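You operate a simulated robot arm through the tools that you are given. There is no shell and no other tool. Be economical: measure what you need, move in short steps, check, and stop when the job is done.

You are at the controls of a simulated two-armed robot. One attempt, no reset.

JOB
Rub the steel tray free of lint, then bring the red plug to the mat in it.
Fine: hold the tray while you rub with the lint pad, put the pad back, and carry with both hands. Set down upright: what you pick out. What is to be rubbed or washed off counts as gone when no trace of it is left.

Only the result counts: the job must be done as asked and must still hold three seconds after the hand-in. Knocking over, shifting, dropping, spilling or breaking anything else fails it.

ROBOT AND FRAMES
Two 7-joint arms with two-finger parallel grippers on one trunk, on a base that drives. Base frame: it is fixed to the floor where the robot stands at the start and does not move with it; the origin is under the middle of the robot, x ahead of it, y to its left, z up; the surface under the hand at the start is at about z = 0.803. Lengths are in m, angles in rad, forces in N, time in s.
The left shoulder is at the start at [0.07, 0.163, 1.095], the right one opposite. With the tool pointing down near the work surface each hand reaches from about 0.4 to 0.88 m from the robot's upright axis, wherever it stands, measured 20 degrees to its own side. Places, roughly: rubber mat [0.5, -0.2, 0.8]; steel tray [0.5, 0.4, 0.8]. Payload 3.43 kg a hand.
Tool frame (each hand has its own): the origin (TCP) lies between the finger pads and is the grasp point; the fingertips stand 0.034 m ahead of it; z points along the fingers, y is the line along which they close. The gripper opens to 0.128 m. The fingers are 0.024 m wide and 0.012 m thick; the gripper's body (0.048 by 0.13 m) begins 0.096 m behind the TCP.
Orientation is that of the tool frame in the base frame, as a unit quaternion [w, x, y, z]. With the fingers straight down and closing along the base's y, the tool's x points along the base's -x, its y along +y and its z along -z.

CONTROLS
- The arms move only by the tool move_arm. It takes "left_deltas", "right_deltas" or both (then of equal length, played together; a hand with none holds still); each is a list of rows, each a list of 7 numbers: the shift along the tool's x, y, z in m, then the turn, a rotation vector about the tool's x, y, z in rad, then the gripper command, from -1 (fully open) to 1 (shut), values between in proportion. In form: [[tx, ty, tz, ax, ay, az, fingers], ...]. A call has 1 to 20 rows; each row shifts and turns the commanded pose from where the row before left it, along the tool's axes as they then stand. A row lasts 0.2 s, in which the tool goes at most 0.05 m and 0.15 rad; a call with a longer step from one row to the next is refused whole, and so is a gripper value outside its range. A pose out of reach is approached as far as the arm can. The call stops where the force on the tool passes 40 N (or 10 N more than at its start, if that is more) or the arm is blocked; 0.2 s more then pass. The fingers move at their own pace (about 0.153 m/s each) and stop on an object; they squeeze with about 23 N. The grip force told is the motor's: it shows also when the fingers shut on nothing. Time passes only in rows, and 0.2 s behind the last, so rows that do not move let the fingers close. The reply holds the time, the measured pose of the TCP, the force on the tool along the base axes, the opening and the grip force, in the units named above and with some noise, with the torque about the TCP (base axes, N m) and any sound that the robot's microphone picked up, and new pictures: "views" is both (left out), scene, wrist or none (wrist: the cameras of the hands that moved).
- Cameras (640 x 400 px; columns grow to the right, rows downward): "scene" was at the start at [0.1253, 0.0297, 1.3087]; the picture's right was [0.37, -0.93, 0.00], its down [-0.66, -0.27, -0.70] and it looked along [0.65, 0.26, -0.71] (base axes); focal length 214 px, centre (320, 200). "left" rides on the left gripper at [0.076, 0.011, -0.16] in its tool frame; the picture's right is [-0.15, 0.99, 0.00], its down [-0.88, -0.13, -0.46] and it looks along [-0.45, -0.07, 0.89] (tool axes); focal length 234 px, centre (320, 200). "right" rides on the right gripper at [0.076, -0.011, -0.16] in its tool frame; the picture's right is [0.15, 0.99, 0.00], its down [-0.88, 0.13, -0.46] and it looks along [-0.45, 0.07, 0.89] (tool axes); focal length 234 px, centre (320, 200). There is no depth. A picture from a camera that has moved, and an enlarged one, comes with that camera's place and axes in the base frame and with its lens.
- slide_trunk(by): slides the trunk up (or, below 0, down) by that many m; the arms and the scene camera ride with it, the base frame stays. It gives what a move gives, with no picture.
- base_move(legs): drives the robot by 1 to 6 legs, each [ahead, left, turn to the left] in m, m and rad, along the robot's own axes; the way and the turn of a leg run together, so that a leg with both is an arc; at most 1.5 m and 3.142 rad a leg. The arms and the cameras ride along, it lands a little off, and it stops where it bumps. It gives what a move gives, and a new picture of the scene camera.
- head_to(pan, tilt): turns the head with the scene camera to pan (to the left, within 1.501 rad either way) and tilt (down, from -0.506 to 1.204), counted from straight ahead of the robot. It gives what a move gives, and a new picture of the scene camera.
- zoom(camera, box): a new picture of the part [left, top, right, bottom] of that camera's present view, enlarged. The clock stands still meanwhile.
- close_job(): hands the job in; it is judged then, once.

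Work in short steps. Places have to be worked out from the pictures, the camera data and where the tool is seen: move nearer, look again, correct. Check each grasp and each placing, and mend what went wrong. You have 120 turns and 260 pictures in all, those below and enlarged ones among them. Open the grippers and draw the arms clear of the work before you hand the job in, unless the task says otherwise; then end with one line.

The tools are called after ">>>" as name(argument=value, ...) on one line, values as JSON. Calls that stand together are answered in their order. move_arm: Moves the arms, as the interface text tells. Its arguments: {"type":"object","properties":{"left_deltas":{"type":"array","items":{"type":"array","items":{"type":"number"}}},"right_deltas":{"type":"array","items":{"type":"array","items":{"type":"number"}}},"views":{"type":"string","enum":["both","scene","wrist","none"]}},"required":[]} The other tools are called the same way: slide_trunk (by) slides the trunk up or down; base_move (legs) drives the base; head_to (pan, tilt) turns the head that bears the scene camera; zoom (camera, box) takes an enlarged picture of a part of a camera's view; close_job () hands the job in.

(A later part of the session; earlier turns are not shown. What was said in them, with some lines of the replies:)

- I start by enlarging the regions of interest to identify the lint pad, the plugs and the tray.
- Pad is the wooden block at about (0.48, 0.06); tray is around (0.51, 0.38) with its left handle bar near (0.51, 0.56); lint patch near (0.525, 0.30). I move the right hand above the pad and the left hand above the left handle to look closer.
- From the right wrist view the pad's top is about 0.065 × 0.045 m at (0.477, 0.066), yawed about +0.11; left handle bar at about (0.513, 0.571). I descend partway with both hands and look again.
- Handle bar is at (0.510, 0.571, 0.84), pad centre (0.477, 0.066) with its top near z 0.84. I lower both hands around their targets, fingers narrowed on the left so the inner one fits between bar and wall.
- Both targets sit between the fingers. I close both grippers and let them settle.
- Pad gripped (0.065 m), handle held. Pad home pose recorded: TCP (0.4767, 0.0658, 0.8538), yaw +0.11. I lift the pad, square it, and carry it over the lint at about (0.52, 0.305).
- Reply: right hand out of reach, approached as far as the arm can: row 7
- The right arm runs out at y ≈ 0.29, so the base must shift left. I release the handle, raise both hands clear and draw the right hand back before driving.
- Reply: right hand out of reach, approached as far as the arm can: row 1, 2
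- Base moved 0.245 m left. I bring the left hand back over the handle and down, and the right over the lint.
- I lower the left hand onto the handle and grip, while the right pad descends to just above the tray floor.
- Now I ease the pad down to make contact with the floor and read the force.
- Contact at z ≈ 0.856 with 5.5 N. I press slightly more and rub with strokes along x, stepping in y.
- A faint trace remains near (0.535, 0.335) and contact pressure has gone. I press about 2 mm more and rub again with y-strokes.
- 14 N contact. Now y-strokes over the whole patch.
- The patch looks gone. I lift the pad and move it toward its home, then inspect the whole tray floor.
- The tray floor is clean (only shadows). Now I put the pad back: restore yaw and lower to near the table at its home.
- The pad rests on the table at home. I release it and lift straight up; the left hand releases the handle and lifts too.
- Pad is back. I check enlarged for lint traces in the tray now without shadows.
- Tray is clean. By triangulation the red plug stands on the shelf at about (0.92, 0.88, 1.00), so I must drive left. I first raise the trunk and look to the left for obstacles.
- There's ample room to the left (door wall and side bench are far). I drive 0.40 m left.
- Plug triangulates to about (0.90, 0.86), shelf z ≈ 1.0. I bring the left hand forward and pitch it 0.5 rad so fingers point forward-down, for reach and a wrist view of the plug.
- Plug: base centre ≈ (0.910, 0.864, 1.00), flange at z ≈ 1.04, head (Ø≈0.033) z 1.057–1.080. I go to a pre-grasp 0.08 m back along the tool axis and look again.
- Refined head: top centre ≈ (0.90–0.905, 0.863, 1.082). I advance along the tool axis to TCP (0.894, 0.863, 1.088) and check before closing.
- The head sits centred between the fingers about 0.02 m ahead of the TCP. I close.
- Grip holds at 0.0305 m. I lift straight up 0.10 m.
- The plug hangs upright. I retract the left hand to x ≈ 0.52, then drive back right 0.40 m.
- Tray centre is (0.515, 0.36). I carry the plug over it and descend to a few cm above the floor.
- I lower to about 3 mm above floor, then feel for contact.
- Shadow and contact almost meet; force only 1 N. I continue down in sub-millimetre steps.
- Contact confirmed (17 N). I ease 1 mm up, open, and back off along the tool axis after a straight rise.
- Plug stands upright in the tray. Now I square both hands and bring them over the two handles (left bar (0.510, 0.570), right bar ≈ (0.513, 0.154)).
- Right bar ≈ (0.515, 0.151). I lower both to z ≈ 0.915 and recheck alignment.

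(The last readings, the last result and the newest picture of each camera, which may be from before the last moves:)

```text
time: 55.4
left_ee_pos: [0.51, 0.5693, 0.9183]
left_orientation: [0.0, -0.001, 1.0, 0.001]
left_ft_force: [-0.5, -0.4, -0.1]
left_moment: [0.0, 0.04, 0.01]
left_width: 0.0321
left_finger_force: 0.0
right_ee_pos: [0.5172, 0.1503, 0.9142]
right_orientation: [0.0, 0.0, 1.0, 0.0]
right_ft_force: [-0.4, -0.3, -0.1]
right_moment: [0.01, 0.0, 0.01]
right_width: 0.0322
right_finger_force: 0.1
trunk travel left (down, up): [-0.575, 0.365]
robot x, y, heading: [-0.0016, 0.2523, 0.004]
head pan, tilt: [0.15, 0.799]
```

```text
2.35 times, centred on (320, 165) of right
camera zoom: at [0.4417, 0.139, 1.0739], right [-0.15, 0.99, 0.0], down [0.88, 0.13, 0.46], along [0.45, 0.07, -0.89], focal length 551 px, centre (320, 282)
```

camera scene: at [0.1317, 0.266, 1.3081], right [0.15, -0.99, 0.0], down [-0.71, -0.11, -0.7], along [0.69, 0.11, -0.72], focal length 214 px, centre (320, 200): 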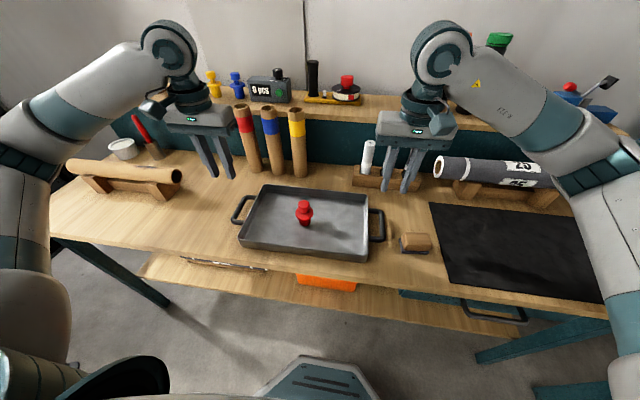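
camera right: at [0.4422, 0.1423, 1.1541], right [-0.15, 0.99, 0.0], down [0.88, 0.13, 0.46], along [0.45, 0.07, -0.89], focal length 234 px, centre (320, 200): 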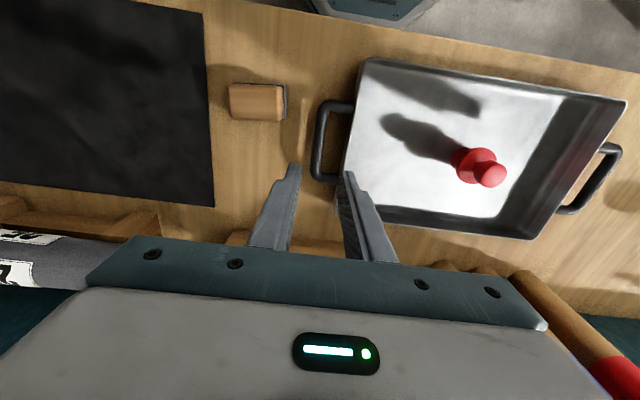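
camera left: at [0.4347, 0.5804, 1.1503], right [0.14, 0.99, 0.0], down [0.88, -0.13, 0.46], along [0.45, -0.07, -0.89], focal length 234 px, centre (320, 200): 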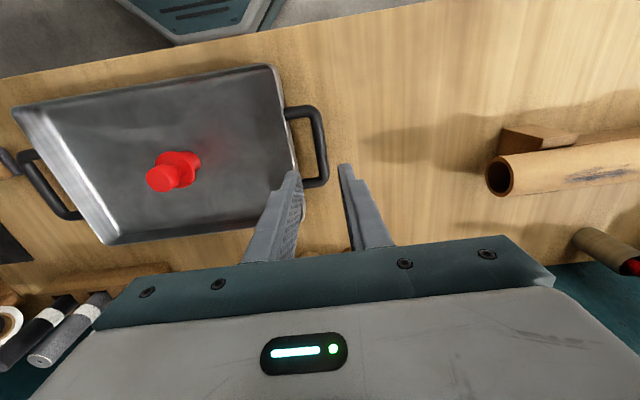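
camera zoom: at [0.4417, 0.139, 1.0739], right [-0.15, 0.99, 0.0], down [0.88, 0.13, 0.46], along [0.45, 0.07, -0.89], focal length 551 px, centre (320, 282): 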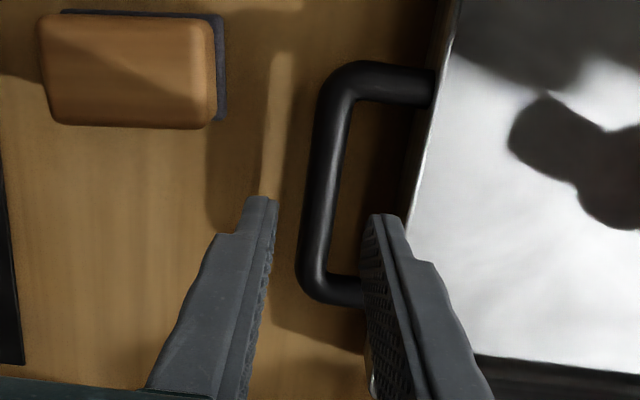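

Alignment: left bar y 0.570, right bar y 0.1525. I correct, descend to z ≈ 0.845 and close both.

>>> move_arm(left_deltas=[[0, 0.0005, 0.025, 0, 0, 0, 0.5], [0, 0, 0.025, 0, 0, 0, 0.5], [0, 0, 0.022, 0, 0, 0, 0.5], [0, 0, 0, 0, 0, 0, 0.5], [0, 0, 0, 0, 0, 0, 1], [0, 0, 0, 0, 0, 0, 1], [0, 0, 0, 0, 0, 0, 1]], right_deltas=[[0.003, 0.002, 0.023, 0, 0, 0, 0.5], [0, 0, 0.023, 0, 0, 0, 0.5], [0, 0, 0.022, 0, 0, 0, 0.5], [0, 0, 0, 0, 0, 0, 0.5], [0, 0, 0, 0, 0, 0, 1], [0, 0, 0, 0, 0, 0, 1], [0, 0, 0, 0, 0, 0, 1]])

```text
time: 57.0
left_ee_pos: [0.5111, 0.5704, 0.8456]
left_orientation: [0.001, -0.002, 1.0, 0.0]
left_ft_force: [0.6, 4.7, 0.0]
left_moment: [0.05, -0.26, 0.02]
left_width: 0.0156
left_finger_force: 23.5
right_ee_pos: [0.5127, 0.1516, 0.8487]
right_orientation: [-0.001, 0.0, 1.0, -0.001]
right_ft_force: [-0.4, -4.3, 0.4]
right_moment: [-0.09, -0.07, 0.18]
right_width: 0.0156
right_finger_force: 22.9
trunk travel left (down, up): [-0.575, 0.365]
robot x, y, heading: [0.0013, 0.254, -0.001]
head pan, tilt: [0.15, 0.799]
camera scene: at [0.1303, 0.2655, 1.3082], right [0.15, -0.99, 0.0], down [-0.71, -0.11, -0.7], along [0.69, 0.11, -0.72], focal length 214 px, centre (320, 200)
camera right: at [0.437, 0.1396, 1.0078], right [-0.15, 0.99, 0.0], down [0.88, 0.13, 0.46], along [0.45, 0.07, -0.89], focal length 234 px, centre (320, 200)
camera left: at [0.4352, 0.5793, 1.0057], right [0.14, 0.99, 0.0], down [0.88, -0.13, 0.46], along [0.45, -0.06, -0.89], focal length 234 px, centre (320, 200)
```

scene: 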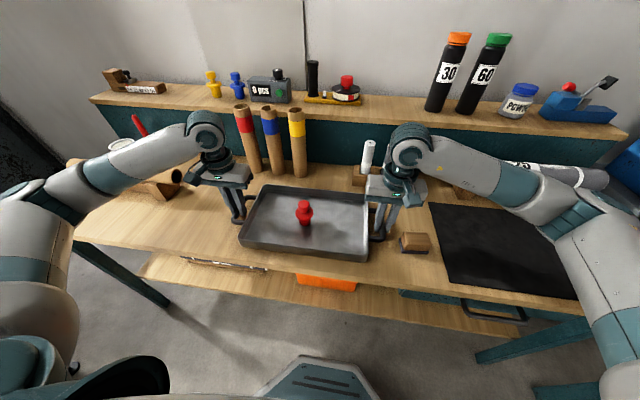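
right: 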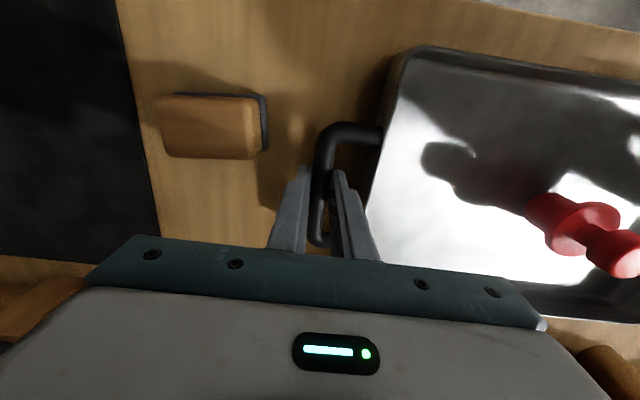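
left: 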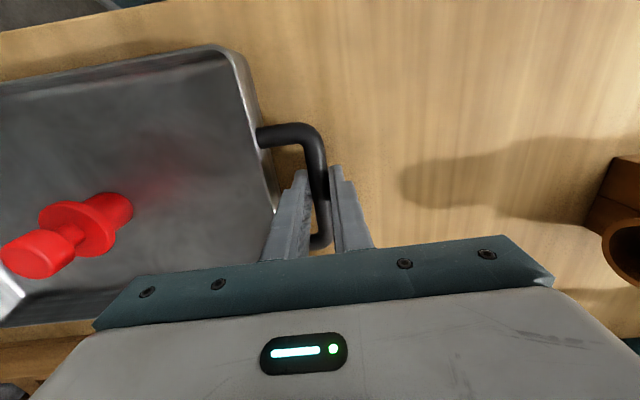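

Both handles are gripped firmly. I lift together, gently, by 0.10 m.

>>> move_arm(left_deltas=[[0, 0, -0.006, 0, 0, 0, 1], [0, 0, -0.012, 0, 0, 0, 1], [0, 0, -0.018, 0, 0, 0, 1], [0, 0, -0.02, 0, 0, 0, 1], [0, 0, -0.02, 0, 0, 0, 1], [0, 0, -0.014, 0, 0, 0, 1], [0, 0, -0.007, 0, 0, 0, 1], [0, 0, -0.003, 0, 0, 0, 1]], right_deltas=[[0, 0, -0.006, 0, 0, 0, 1], [0, 0, -0.012, 0, 0, 0, 1], [0, 0, -0.018, 0, 0, 0, 1], [0, 0, -0.02, 0, 0, 0, 1], [0, 0, -0.02, 0, 0, 0, 1], [0, 0, -0.014, 0, 0, 0, 1], [0, 0, -0.007, 0, 0, 0, 1], [0, 0, -0.003, 0, 0, 0, 1]])

```text
time: 58.8
left_ee_pos: [0.5119, 0.5697, 0.9475]
left_orientation: [0.001, -0.002, 1.0, 0.001]
left_ft_force: [0.5, 9.7, -1.6]
left_moment: [0.16, -0.18, 0.06]
left_width: 0.0157
left_finger_force: 22.5
right_ee_pos: [0.5119, 0.1513, 0.9498]
right_orientation: [0.0, 0.0, 1.0, 0.0]
right_ft_force: [-1.8, -10.2, -1.8]
right_moment: [-0.23, 0.18, 0.19]
right_width: 0.0156
right_finger_force: 23.3
trunk travel left (down, up): [-0.575, 0.365]
robot x, y, heading: [0.0036, 0.2549, 0.003]
head pan, tilt: [0.15, 0.799]
camera scene: at [0.1307, 0.2655, 1.3082], right [0.15, -0.99, 0.0], down [-0.71, -0.11, -0.7], along [0.69, 0.11, -0.72], focal length 214 px, centre (320, 200)
camera right: at [0.4366, 0.1401, 1.1077], right [-0.15, 0.99, 0.0], down [0.88, 0.13, 0.46], along [0.45, 0.07, -0.89], focal length 234 px, centre (320, 200)
camera left: at [0.4348, 0.5799, 1.1069], right [0.14, 0.99, 0.0], down [0.88, -0.13, 0.46], along [0.45, -0.07, -0.89], focal length 234 px, centre (320, 200)
```

scene: 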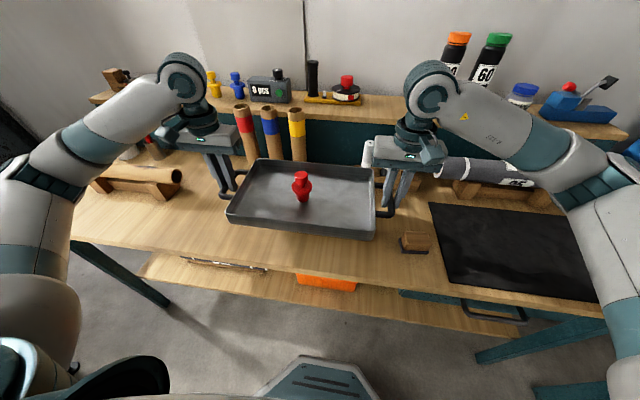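
right: 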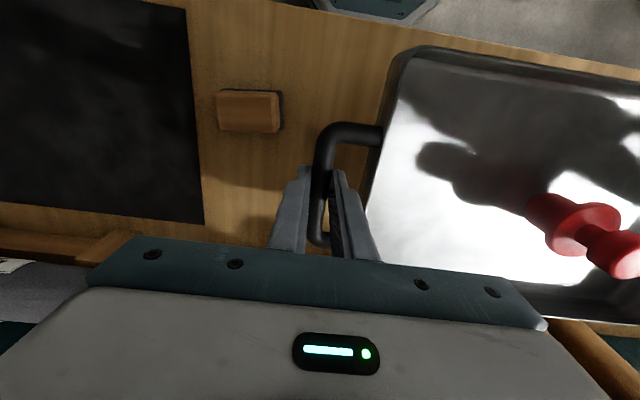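
left: 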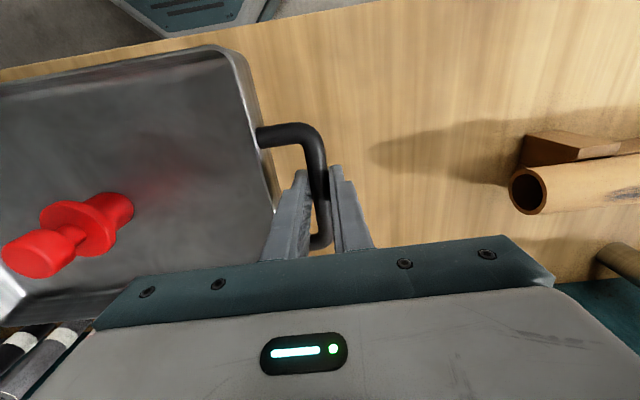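

The tray is up and level with the plug standing. I drive the base 0.25 m right, to where it started, carrying the tray along.

>>> base_move(legs=[[0, -0.25, 0]])

```text
time: 60.6
left_ee_pos: [0.5125, 0.3178, 0.946]
left_orientation: [0.0, -0.001, 1.0, 0.0]
left_ft_force: [-0.3, 8.9, -2.0]
left_moment: [0.18, 0.13, 0.08]
left_width: 0.0156
left_finger_force: 22.9
right_ee_pos: [0.5123, -0.0999, 0.9485]
right_orientation: [0.001, 0.001, 1.0, 0.0]
right_ft_force: [-0.4, -9.4, -2.5]
right_moment: [-0.15, -0.1, 0.2]
right_width: 0.0157
right_finger_force: 22.7
trunk travel left (down, up): [-0.575, 0.365]
robot x, y, heading: [0.0029, 0.0046, -0.001]
head pan, tilt: [0.15, 0.799]
camera scene: at [0.1313, 0.0142, 1.3082], right [0.15, -0.99, 0.0], down [-0.71, -0.11, -0.7], along [0.69, 0.11, -0.72], focal length 214 px, centre (320, 200)
```

scene: 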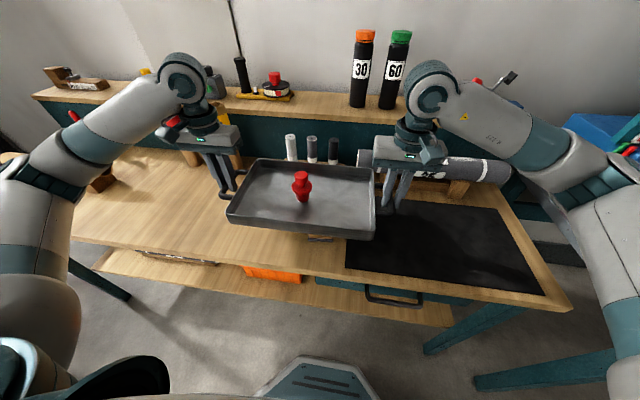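

Mat spans x 0.393–0.657, y −0.474…−0.01, centre (0.525, −0.242); tray centre now (0.512, 0.109). I move both hands together −0.351 in y and +0.0126 in x smoothly.

>>> move_arm(left_deltas=[[0, -0.008, 0, 0, 0, 0, 1], [-0.001, -0.016, 0, 0, 0, 0, 1], [-0.001, -0.023, 0, 0, 0, 0, 1], [-0.001, -0.025, 0, 0, 0, 0, 1], [-0.001, -0.025, 0, 0, 0, 0, 1], [-0.001, -0.025, 0, 0, 0, 0, 1], [-0.001, -0.025, 0, 0, 0, 0, 1], [-0.001, -0.025, 0, 0, 0, 0, 1], [-0.001, -0.025, 0, 0, 0, 0, 1], [-0.001, -0.025, 0, 0, 0, 0, 1], [-0.001, -0.025, 0, 0, 0, 0, 1], [-0.001, -0.025, 0, 0, 0, 0, 1], [-0.001, -0.025, 0, 0, 0, 0, 1], [-0.001, -0.023, 0, 0, 0, 0, 1], [0, -0.018, 0, 0, 0, 0, 1], [0, -0.009, 0, 0, 0, 0, 1], [0, -0.004, 0, 0, 0, 0, 1]], right_deltas=[[0, -0.009, 0, 0, 0, 0, 1], [-0.001, -0.016, 0, 0, 0, 0, 1], [-0.001, -0.023, 0, 0, 0, 0, 1], [-0.001, -0.025, 0, 0, 0, 0, 1], [-0.001, -0.025, 0, 0, 0, 0, 1], [-0.001, -0.025, 0, 0, 0, 0, 1], [-0.001, -0.025, 0, 0, 0, 0, 1], [-0.001, -0.025, 0, 0, 0, 0, 1], [-0.001, -0.025, 0, 0, 0, 0, 1], [-0.001, -0.025, 0, 0, 0, 0, 1], [-0.001, -0.025, 0, 0, 0, 0, 1], [-0.001, -0.025, 0, 0, 0, 0, 1], [-0.001, -0.025, 0, 0, 0, 0, 1], [-0.001, -0.023, 0, 0, 0, 0, 1], [0, -0.018, 0, 0, 0, 0, 1], [0, -0.009, 0, 0, 0, 0, 1], [0, -0.004, 0, 0, 0, 0, 1]])

```text
time: 64.2
left_ee_pos: [0.5257, -0.0338, 0.9468]
left_orientation: [0.001, -0.001, 1.0, 0.0]
left_ft_force: [0.0, -8.7, -3.0]
left_moment: [-0.14, 0.03, -0.14]
left_width: 0.0155
left_finger_force: 22.6
right_ee_pos: [0.5241, -0.4518, 0.947]
right_orientation: [0.0, 0.001, 1.0, 0.001]
right_ft_force: [-0.2, 9.0, -3.5]
right_moment: [0.14, 0.03, 0.0]
right_width: 0.0158
right_finger_force: 23.5
trunk travel left (down, up): [-0.575, 0.365]
robot x, y, heading: [0.0004, 0.0047, 0.003]
head pan, tilt: [0.15, 0.799]
camera scene: at [0.1314, 0.014, 1.3082], right [0.15, -0.99, 0.0], down [-0.71, -0.11, -0.7], along [0.69, 0.11, -0.72], focal length 214 px, centre (320, 200)
camera right: at [0.4491, -0.4634, 1.1076], right [-0.15, 0.99, 0.0], down [0.88, 0.13, 0.46], along [0.45, 0.07, -0.89], focal length 234 px, centre (320, 200)
camera left: at [0.4497, -0.0232, 1.1067], right [0.14, 0.99, 0.0], down [0.88, -0.13, 0.46], along [0.45, -0.07, -0.89], focal length 234 px, centre (320, 200)
```

scene: 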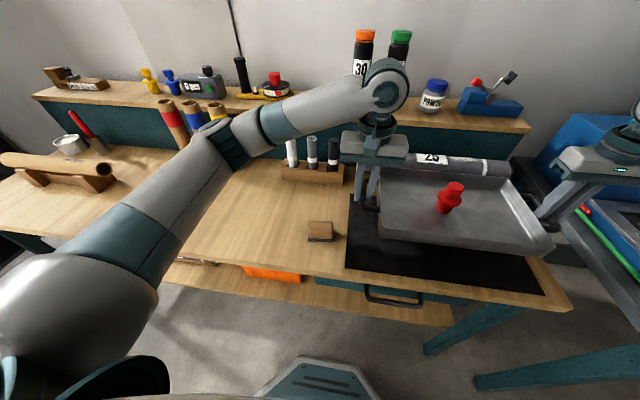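
right: 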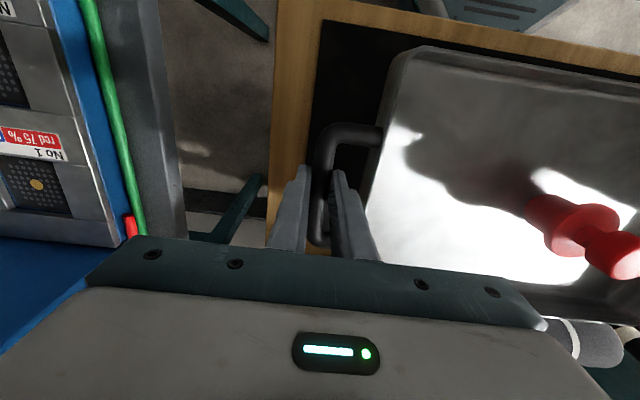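
left: 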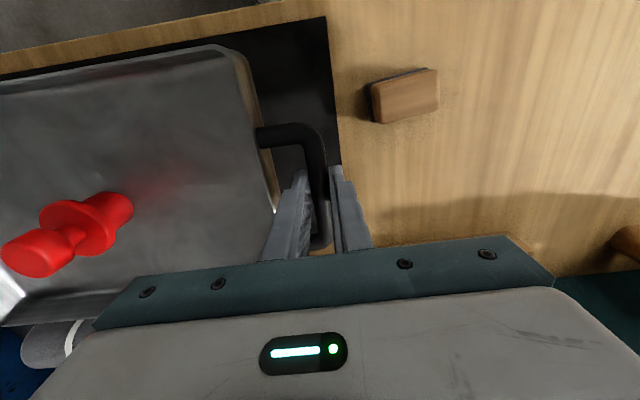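

The tray is over the mat with plug upright, clear of the roll stand. I lower both hands together to just above the mat.

>>> move_arm(left_deltas=[[0, 0, 0.008, 0, 0, 0, 1], [0, 0, 0.015, 0, 0, 0, 1], [0, 0, 0.018, 0, 0, 0, 1], [0, 0, 0.018, 0, 0, 0, 1], [0, 0, 0.015, 0, 0, 0, 1], [0, 0, 0.01, 0, 0, 0, 1], [0, 0, 0.005, 0, 0, 0, 1], [0, 0, 0.002, 0, 0, 0, 1]], right_deltas=[[0, 0, 0.008, 0, 0, 0, 1], [0, 0, 0.015, 0, 0, 0, 1], [0, 0, 0.018, 0, 0, 0, 1], [0, 0, 0.018, 0, 0, 0, 1], [0, 0, 0.015, 0, 0, 0, 1], [0, 0, 0.01, 0, 0, 0, 1], [0, 0, 0.005, 0, 0, 0, 1], [0, 0, 0.002, 0, 0, 0, 1]], views="scene")

```text
time: 66.0
left_ee_pos: [0.5256, -0.0332, 0.8545]
left_orientation: [0.001, -0.001, 1.0, 0.0]
left_ft_force: [-0.2, -17.9, -2.9]
left_moment: [-0.24, 0.17, -0.15]
left_width: 0.0156
left_finger_force: 22.6
right_ee_pos: [0.5248, -0.4513, 0.8576]
right_orientation: [0.0, 0.001, 1.0, 0.001]
right_ft_force: [0.8, 18.4, -1.8]
right_moment: [0.36, -0.08, -0.05]
right_width: 0.0157
right_finger_force: 22.8
trunk travel left (down, up): [-0.575, 0.365]
robot x, y, heading: [0.0008, 0.0006, -0.0]
head pan, tilt: [0.15, 0.799]
camera scene: at [0.1314, 0.0142, 1.3082], right [0.15, -0.99, 0.0], down [-0.71, -0.11, -0.7], along [0.69, 0.11, -0.72], focal length 214 px, centre (320, 200)
```

scene: 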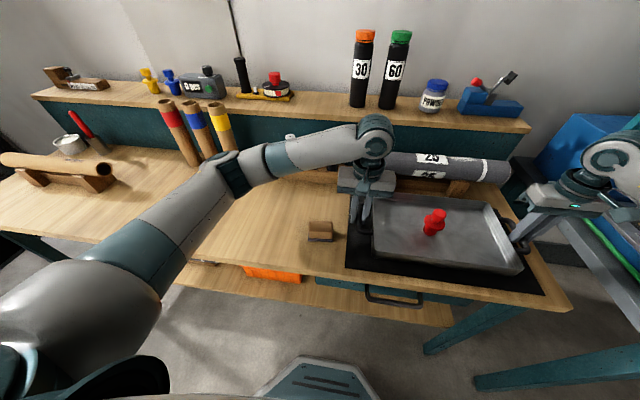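

About 8 mm remain; the hands pull apart with 18 N, so I ease each inward 1 mm while lowering slowly.

>>> move_arm(left_deltas=[[0, -0.001, 0.002, 0, 0, 0, 1], [0, 0, 0.002, 0, 0, 0, 1], [0, 0, 0.001, 0, 0, 0, 1]], right_deltas=[[0, 0.001, 0.002, 0, 0, 0, 1], [0, 0, 0.002, 0, 0, 0, 1], [0, 0, 0.001, 0, 0, 0, 1]], views="none")

```text
time: 66.8
left_ee_pos: [0.527, -0.0344, 0.8505]
left_orientation: [0.001, -0.001, 1.0, 0.001]
left_ft_force: [-0.3, -6.7, -2.7]
left_moment: [-0.09, -0.05, -0.08]
left_width: 0.0155
left_finger_force: 23.3
right_ee_pos: [0.5238, -0.4522, 0.8519]
right_orientation: [0.001, 0.002, 1.0, 0.0]
right_ft_force: [1.0, 6.0, -2.3]
right_moment: [0.11, 0.07, 0.08]
right_width: 0.0161
right_finger_force: 23.1
trunk travel left (down, up): [-0.575, 0.365]
robot x, y, heading: [0.0006, 0.0032, -0.001]
head pan, tilt: [0.15, 0.799]
```

>>> move_arm(left_deltas=[[0, -0.0005, 0.0015, 0, 0, 0, 1], [0, 0, 0.001, 0, 0, 0, 1]], right_deltas=[[0, 0.0005, 0.0015, 0, 0, 0, 1], [0, 0, 0.001, 0, 0, 0, 1]], views="none")

```text
time: 67.4
left_ee_pos: [0.525, -0.0327, 0.8491]
left_orientation: [0.001, -0.001, 1.0, 0.001]
left_ft_force: [2.3, -1.1, -0.8]
left_moment: [-0.04, 0.23, 0.02]
left_width: 0.0158
left_finger_force: 23.4
right_ee_pos: [0.5252, -0.4512, 0.8522]
right_orientation: [0.002, 0.001, 1.0, -0.001]
right_ft_force: [0.2, -1.9, 15.4]
right_moment: [-0.07, 0.36, 0.17]
right_width: 0.0159
right_finger_force: 23.1
trunk travel left (down, up): [-0.575, 0.365]
robot x, y, heading: [0.0012, 0.0014, 0.0]
head pan, tilt: [0.15, 0.799]
```

The right end has touched (15 N); I lower the left end a bit more and ease the right by half a millimetre.

>>> move_arm(left_deltas=[[0, 0, 0.001, 0, 0, 0, 1], [0, 0, 0.0005, 0, 0, 0, 1]], right_deltas=[[0, 0, -0.0005, 0, 0, 0, 1], [0, 0, 0, 0, 0, 0, 1]], views="none")

```text
time: 68.0
left_ee_pos: [0.5254, -0.0331, 0.8488]
left_orientation: [0.002, -0.001, 1.0, 0.0]
left_ft_force: [1.1, 5.6, 18.6]
left_moment: [0.07, -0.06, -0.05]
left_width: 0.0156
left_finger_force: 23.3
right_ee_pos: [0.5257, -0.452, 0.8519]
right_orientation: [0.001, 0.002, 1.0, -0.001]
right_ft_force: [9.6, -10.7, 12.3]
right_moment: [-0.23, -0.56, 0.16]
right_width: 0.0156
right_finger_force: 23.1
trunk travel left (down, up): [-0.575, 0.365]
robot x, y, heading: [0.007, -0.0009, 0.005]
head pan, tilt: [0.15, 0.799]
```

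Both ends rest on the mat. I ease a little, open both grippers just enough, and lift straight up.

>>> move_arm(left_deltas=[[0, 0, -0.0007, 0, 0, 0, 1], [0, 0, 0, 0, 0, 0, 0.5], [0, 0, 0, 0, 0, 0, 0.5], [0, 0, 0, 0, 0, 0, 0.5], [0, 0, -0.02, 0, 0, 0, 0.5], [0, 0, -0.03, 0, 0, 0, 0.5], [0, 0, -0.04, 0, 0, 0, 0.5], [0, 0, -0.04, 0, 0, 0, 0.5]], right_deltas=[[0, 0, -0.0005, 0, 0, 0, 1], [0, 0, 0, 0, 0, 0, 0.5], [0, 0, 0, 0, 0, 0, 0.5], [0, 0, 0, 0, 0, 0, 0.5], [0, 0, -0.02, 0, 0, 0, 0.5], [0, 0, -0.03, 0, 0, 0, 0.5], [0, 0, -0.04, 0, 0, 0, 0.5], [0, 0, -0.04, 0, 0, 0, 0.5]])

```text
time: 69.8
left_ee_pos: [0.5241, -0.0341, 0.9785]
left_orientation: [0.0, -0.001, 1.0, 0.0]
left_ft_force: [0.0, 0.2, 0.3]
left_moment: [-0.01, -0.03, 0.01]
left_width: 0.0321
left_finger_force: 0.1
right_ee_pos: [0.5221, -0.4515, 0.9821]
right_orientation: [0.001, 0.0, 1.0, 0.0]
right_ft_force: [0.3, -0.6, -0.2]
right_moment: [0.01, -0.04, -0.02]
right_width: 0.0321
right_finger_force: 0.0
trunk travel left (down, up): [-0.575, 0.365]
robot x, y, heading: [-0.0012, 0.0046, 0.003]
head pan, tilt: [0.15, 0.799]
camera scene: at [0.1292, 0.015, 1.3083], right [0.15, -0.99, 0.0], down [-0.71, -0.11, -0.7], along [0.69, 0.1, -0.72], focal length 214 px, centre (320, 200)
camera right: at [0.4457, -0.4618, 1.1405], right [-0.14, 0.99, 0.0], down [0.88, 0.13, 0.46], along [0.45, 0.07, -0.89], focal length 234 px, centre (320, 200)
camera left: at [0.4474, -0.024, 1.1383], right [0.15, 0.99, 0.0], down [0.88, -0.13, 0.46], along [0.45, -0.07, -0.89], focal length 234 px, centre (320, 200)
```

scene: 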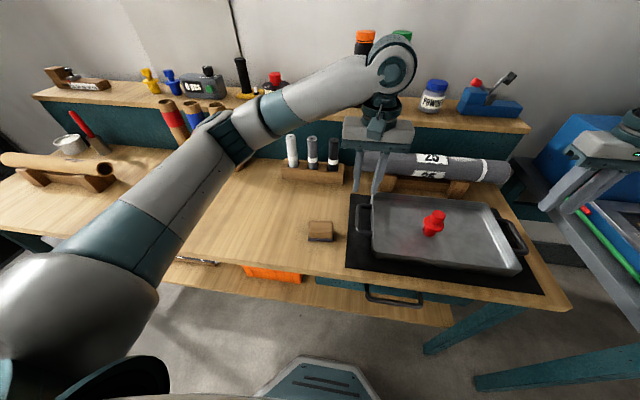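
right: 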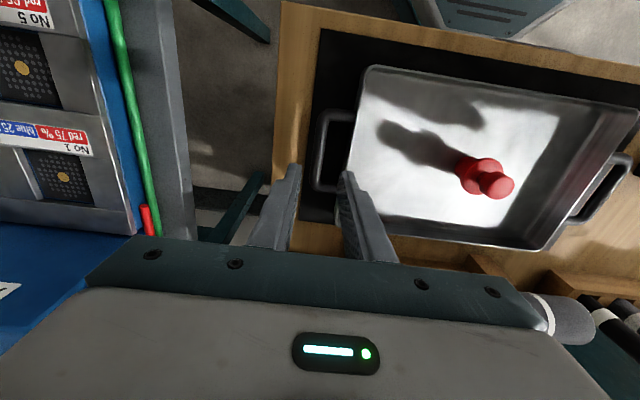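
left: 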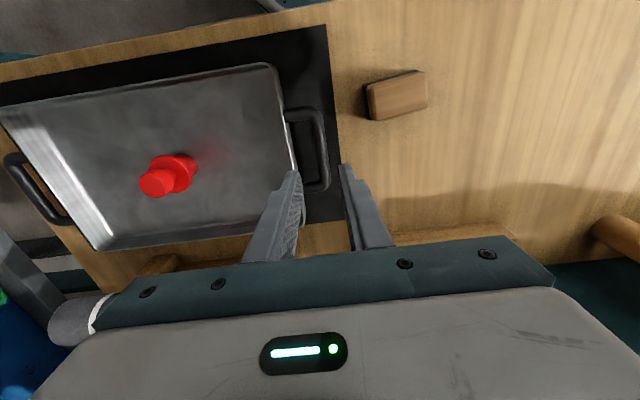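

Tray sits fully on the mat, plug upright. I raise and withdraw both arms with grippers open, then do a last check.

>>> move_arm(left_deltas=[[0, 0, -0.04, 0, 0, 0, -1], [0, 0, -0.04, 0, 0, 0, -1], [0, 0.045, 0, 0, 0, 0, -1], [0, 0.045, 0, 0, 0, 0, -1], [0, 0.045, 0, 0, 0, 0, -1], [0, 0.045, 0, 0, 0, 0, -1], [0, 0.045, 0, 0, 0, 0, -1], [0, 0.045, 0, 0, 0, 0, -1]], right_deltas=[[0, 0, -0.04, 0, 0, 0, -1], [0, 0, -0.04, 0, 0, 0, -1], [0, 0, 0, 0, 0, 0, -1], [0, 0, 0, 0, 0, 0, -1], [0, 0, 0, 0, 0, 0, -1], [0, 0, 0, 0, 0, 0, -1], [0, 0, 0, 0, 0, 0, -1], [0, 0, 0, 0, 0, 0, -1]])

>>> zoom(camera="scene", box=[280, 160, 560, 310])

>>> zoom(camera="right", box=[300, 40, 640, 260])

```text
time: 71.6
left_ee_pos: [0.5249, 0.2392, 1.0534]
left_orientation: [0.0, 0.0, 1.0, -0.002]
left_ft_force: [-0.4, 1.0, 0.6]
left_moment: [-0.04, -0.05, -0.05]
left_width: 0.1279
left_finger_force: 0.1
right_ee_pos: [0.5225, -0.4498, 1.0617]
right_orientation: [0.001, 0.001, 1.0, -0.001]
right_ft_force: [0.5, 0.1, 0.4]
right_moment: [-0.03, 0.01, 0.05]
right_width: 0.128
right_finger_force: 0.0
trunk travel left (down, up): [-0.575, 0.365]
robot x, y, heading: [0.0036, 0.0046, -0.003]
head pan, tilt: [0.15, 0.799]
camera scene: at [0.1301, 0.0165, 1.3083], right [0.15, -0.99, 0.0], down [-0.71, -0.11, -0.7], along [0.69, 0.1, -0.72], focal length 214 px, centre (320, 200)
camera right: at [0.446, -0.4605, 1.221], right [-0.14, 0.99, 0.0], down [0.88, 0.13, 0.46], along [0.45, 0.06, -0.89], focal length 234 px, centre (320, 200)
camera left: at [0.4487, 0.2498, 1.2152], right [0.15, 0.99, 0.0], down [0.88, -0.13, 0.46], along [0.45, -0.07, -0.89], focal length 234 px, centre (320, 200)
```

scene: 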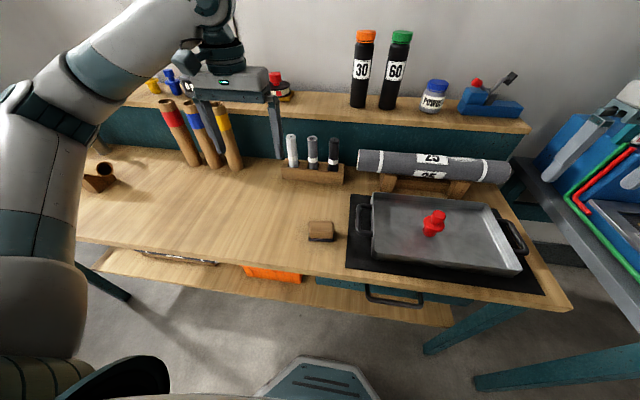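
right: 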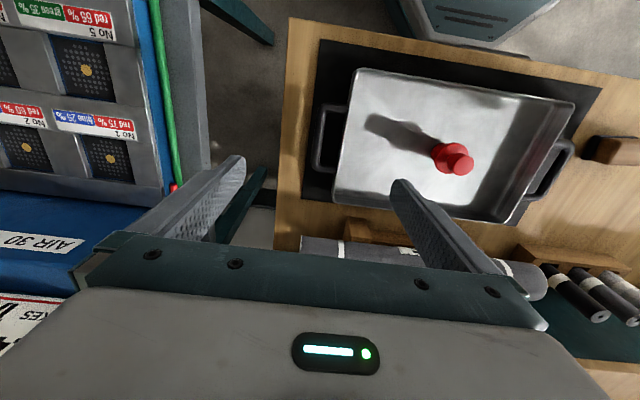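
left: 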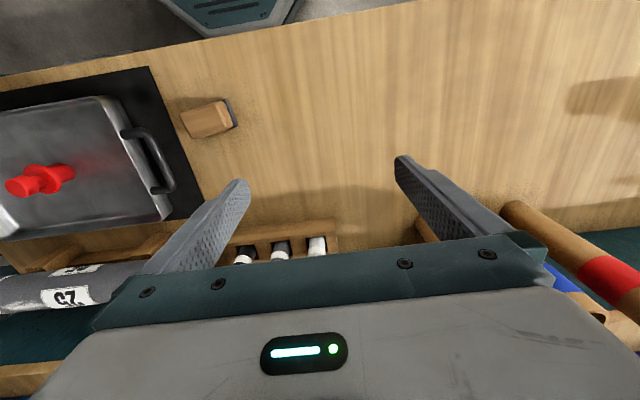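

```text
2.29 times, centred on (420, 235) of scene
camera zoom: at [0.1301, 0.0165, 1.3083], right [0.15, -0.99, 0.0], down [-0.71, -0.11, -0.7], along [0.69, 0.1, -0.72], focal length 490 px, centre (91, 120)
```

zoom: 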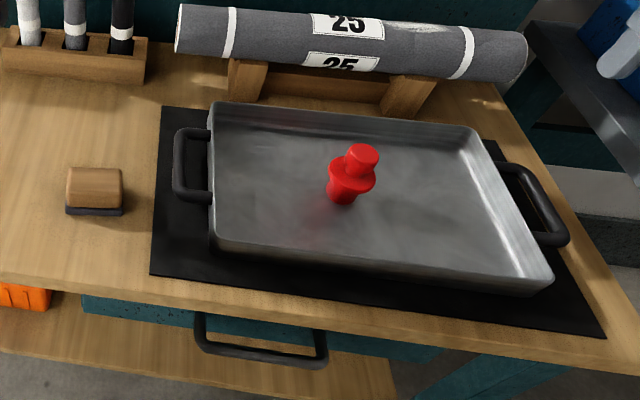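

```text
1.82 times, centred on (470, 150) of right
camera zoom: at [0.446, -0.4605, 1.221], right [-0.14, 0.99, 0.0], down [0.88, 0.13, 0.46], along [0.45, 0.06, -0.89], focal length 426 px, centre (47, 291)
```

zoom: 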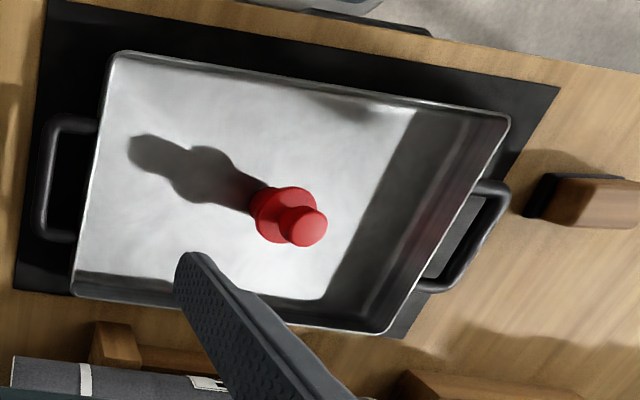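

The pictures show no lint left in the tray. The plug stands upright in it on the mat, the pad is back, and both arms are clear with grippers open. I hand the job in.

>>> close_job()

```text
The job is handed in.
```

The job is handed in: I rubbed the tray until no lint showed, put the pad back in its place, and set the tray down on the mat with the red plug standing upright in it.
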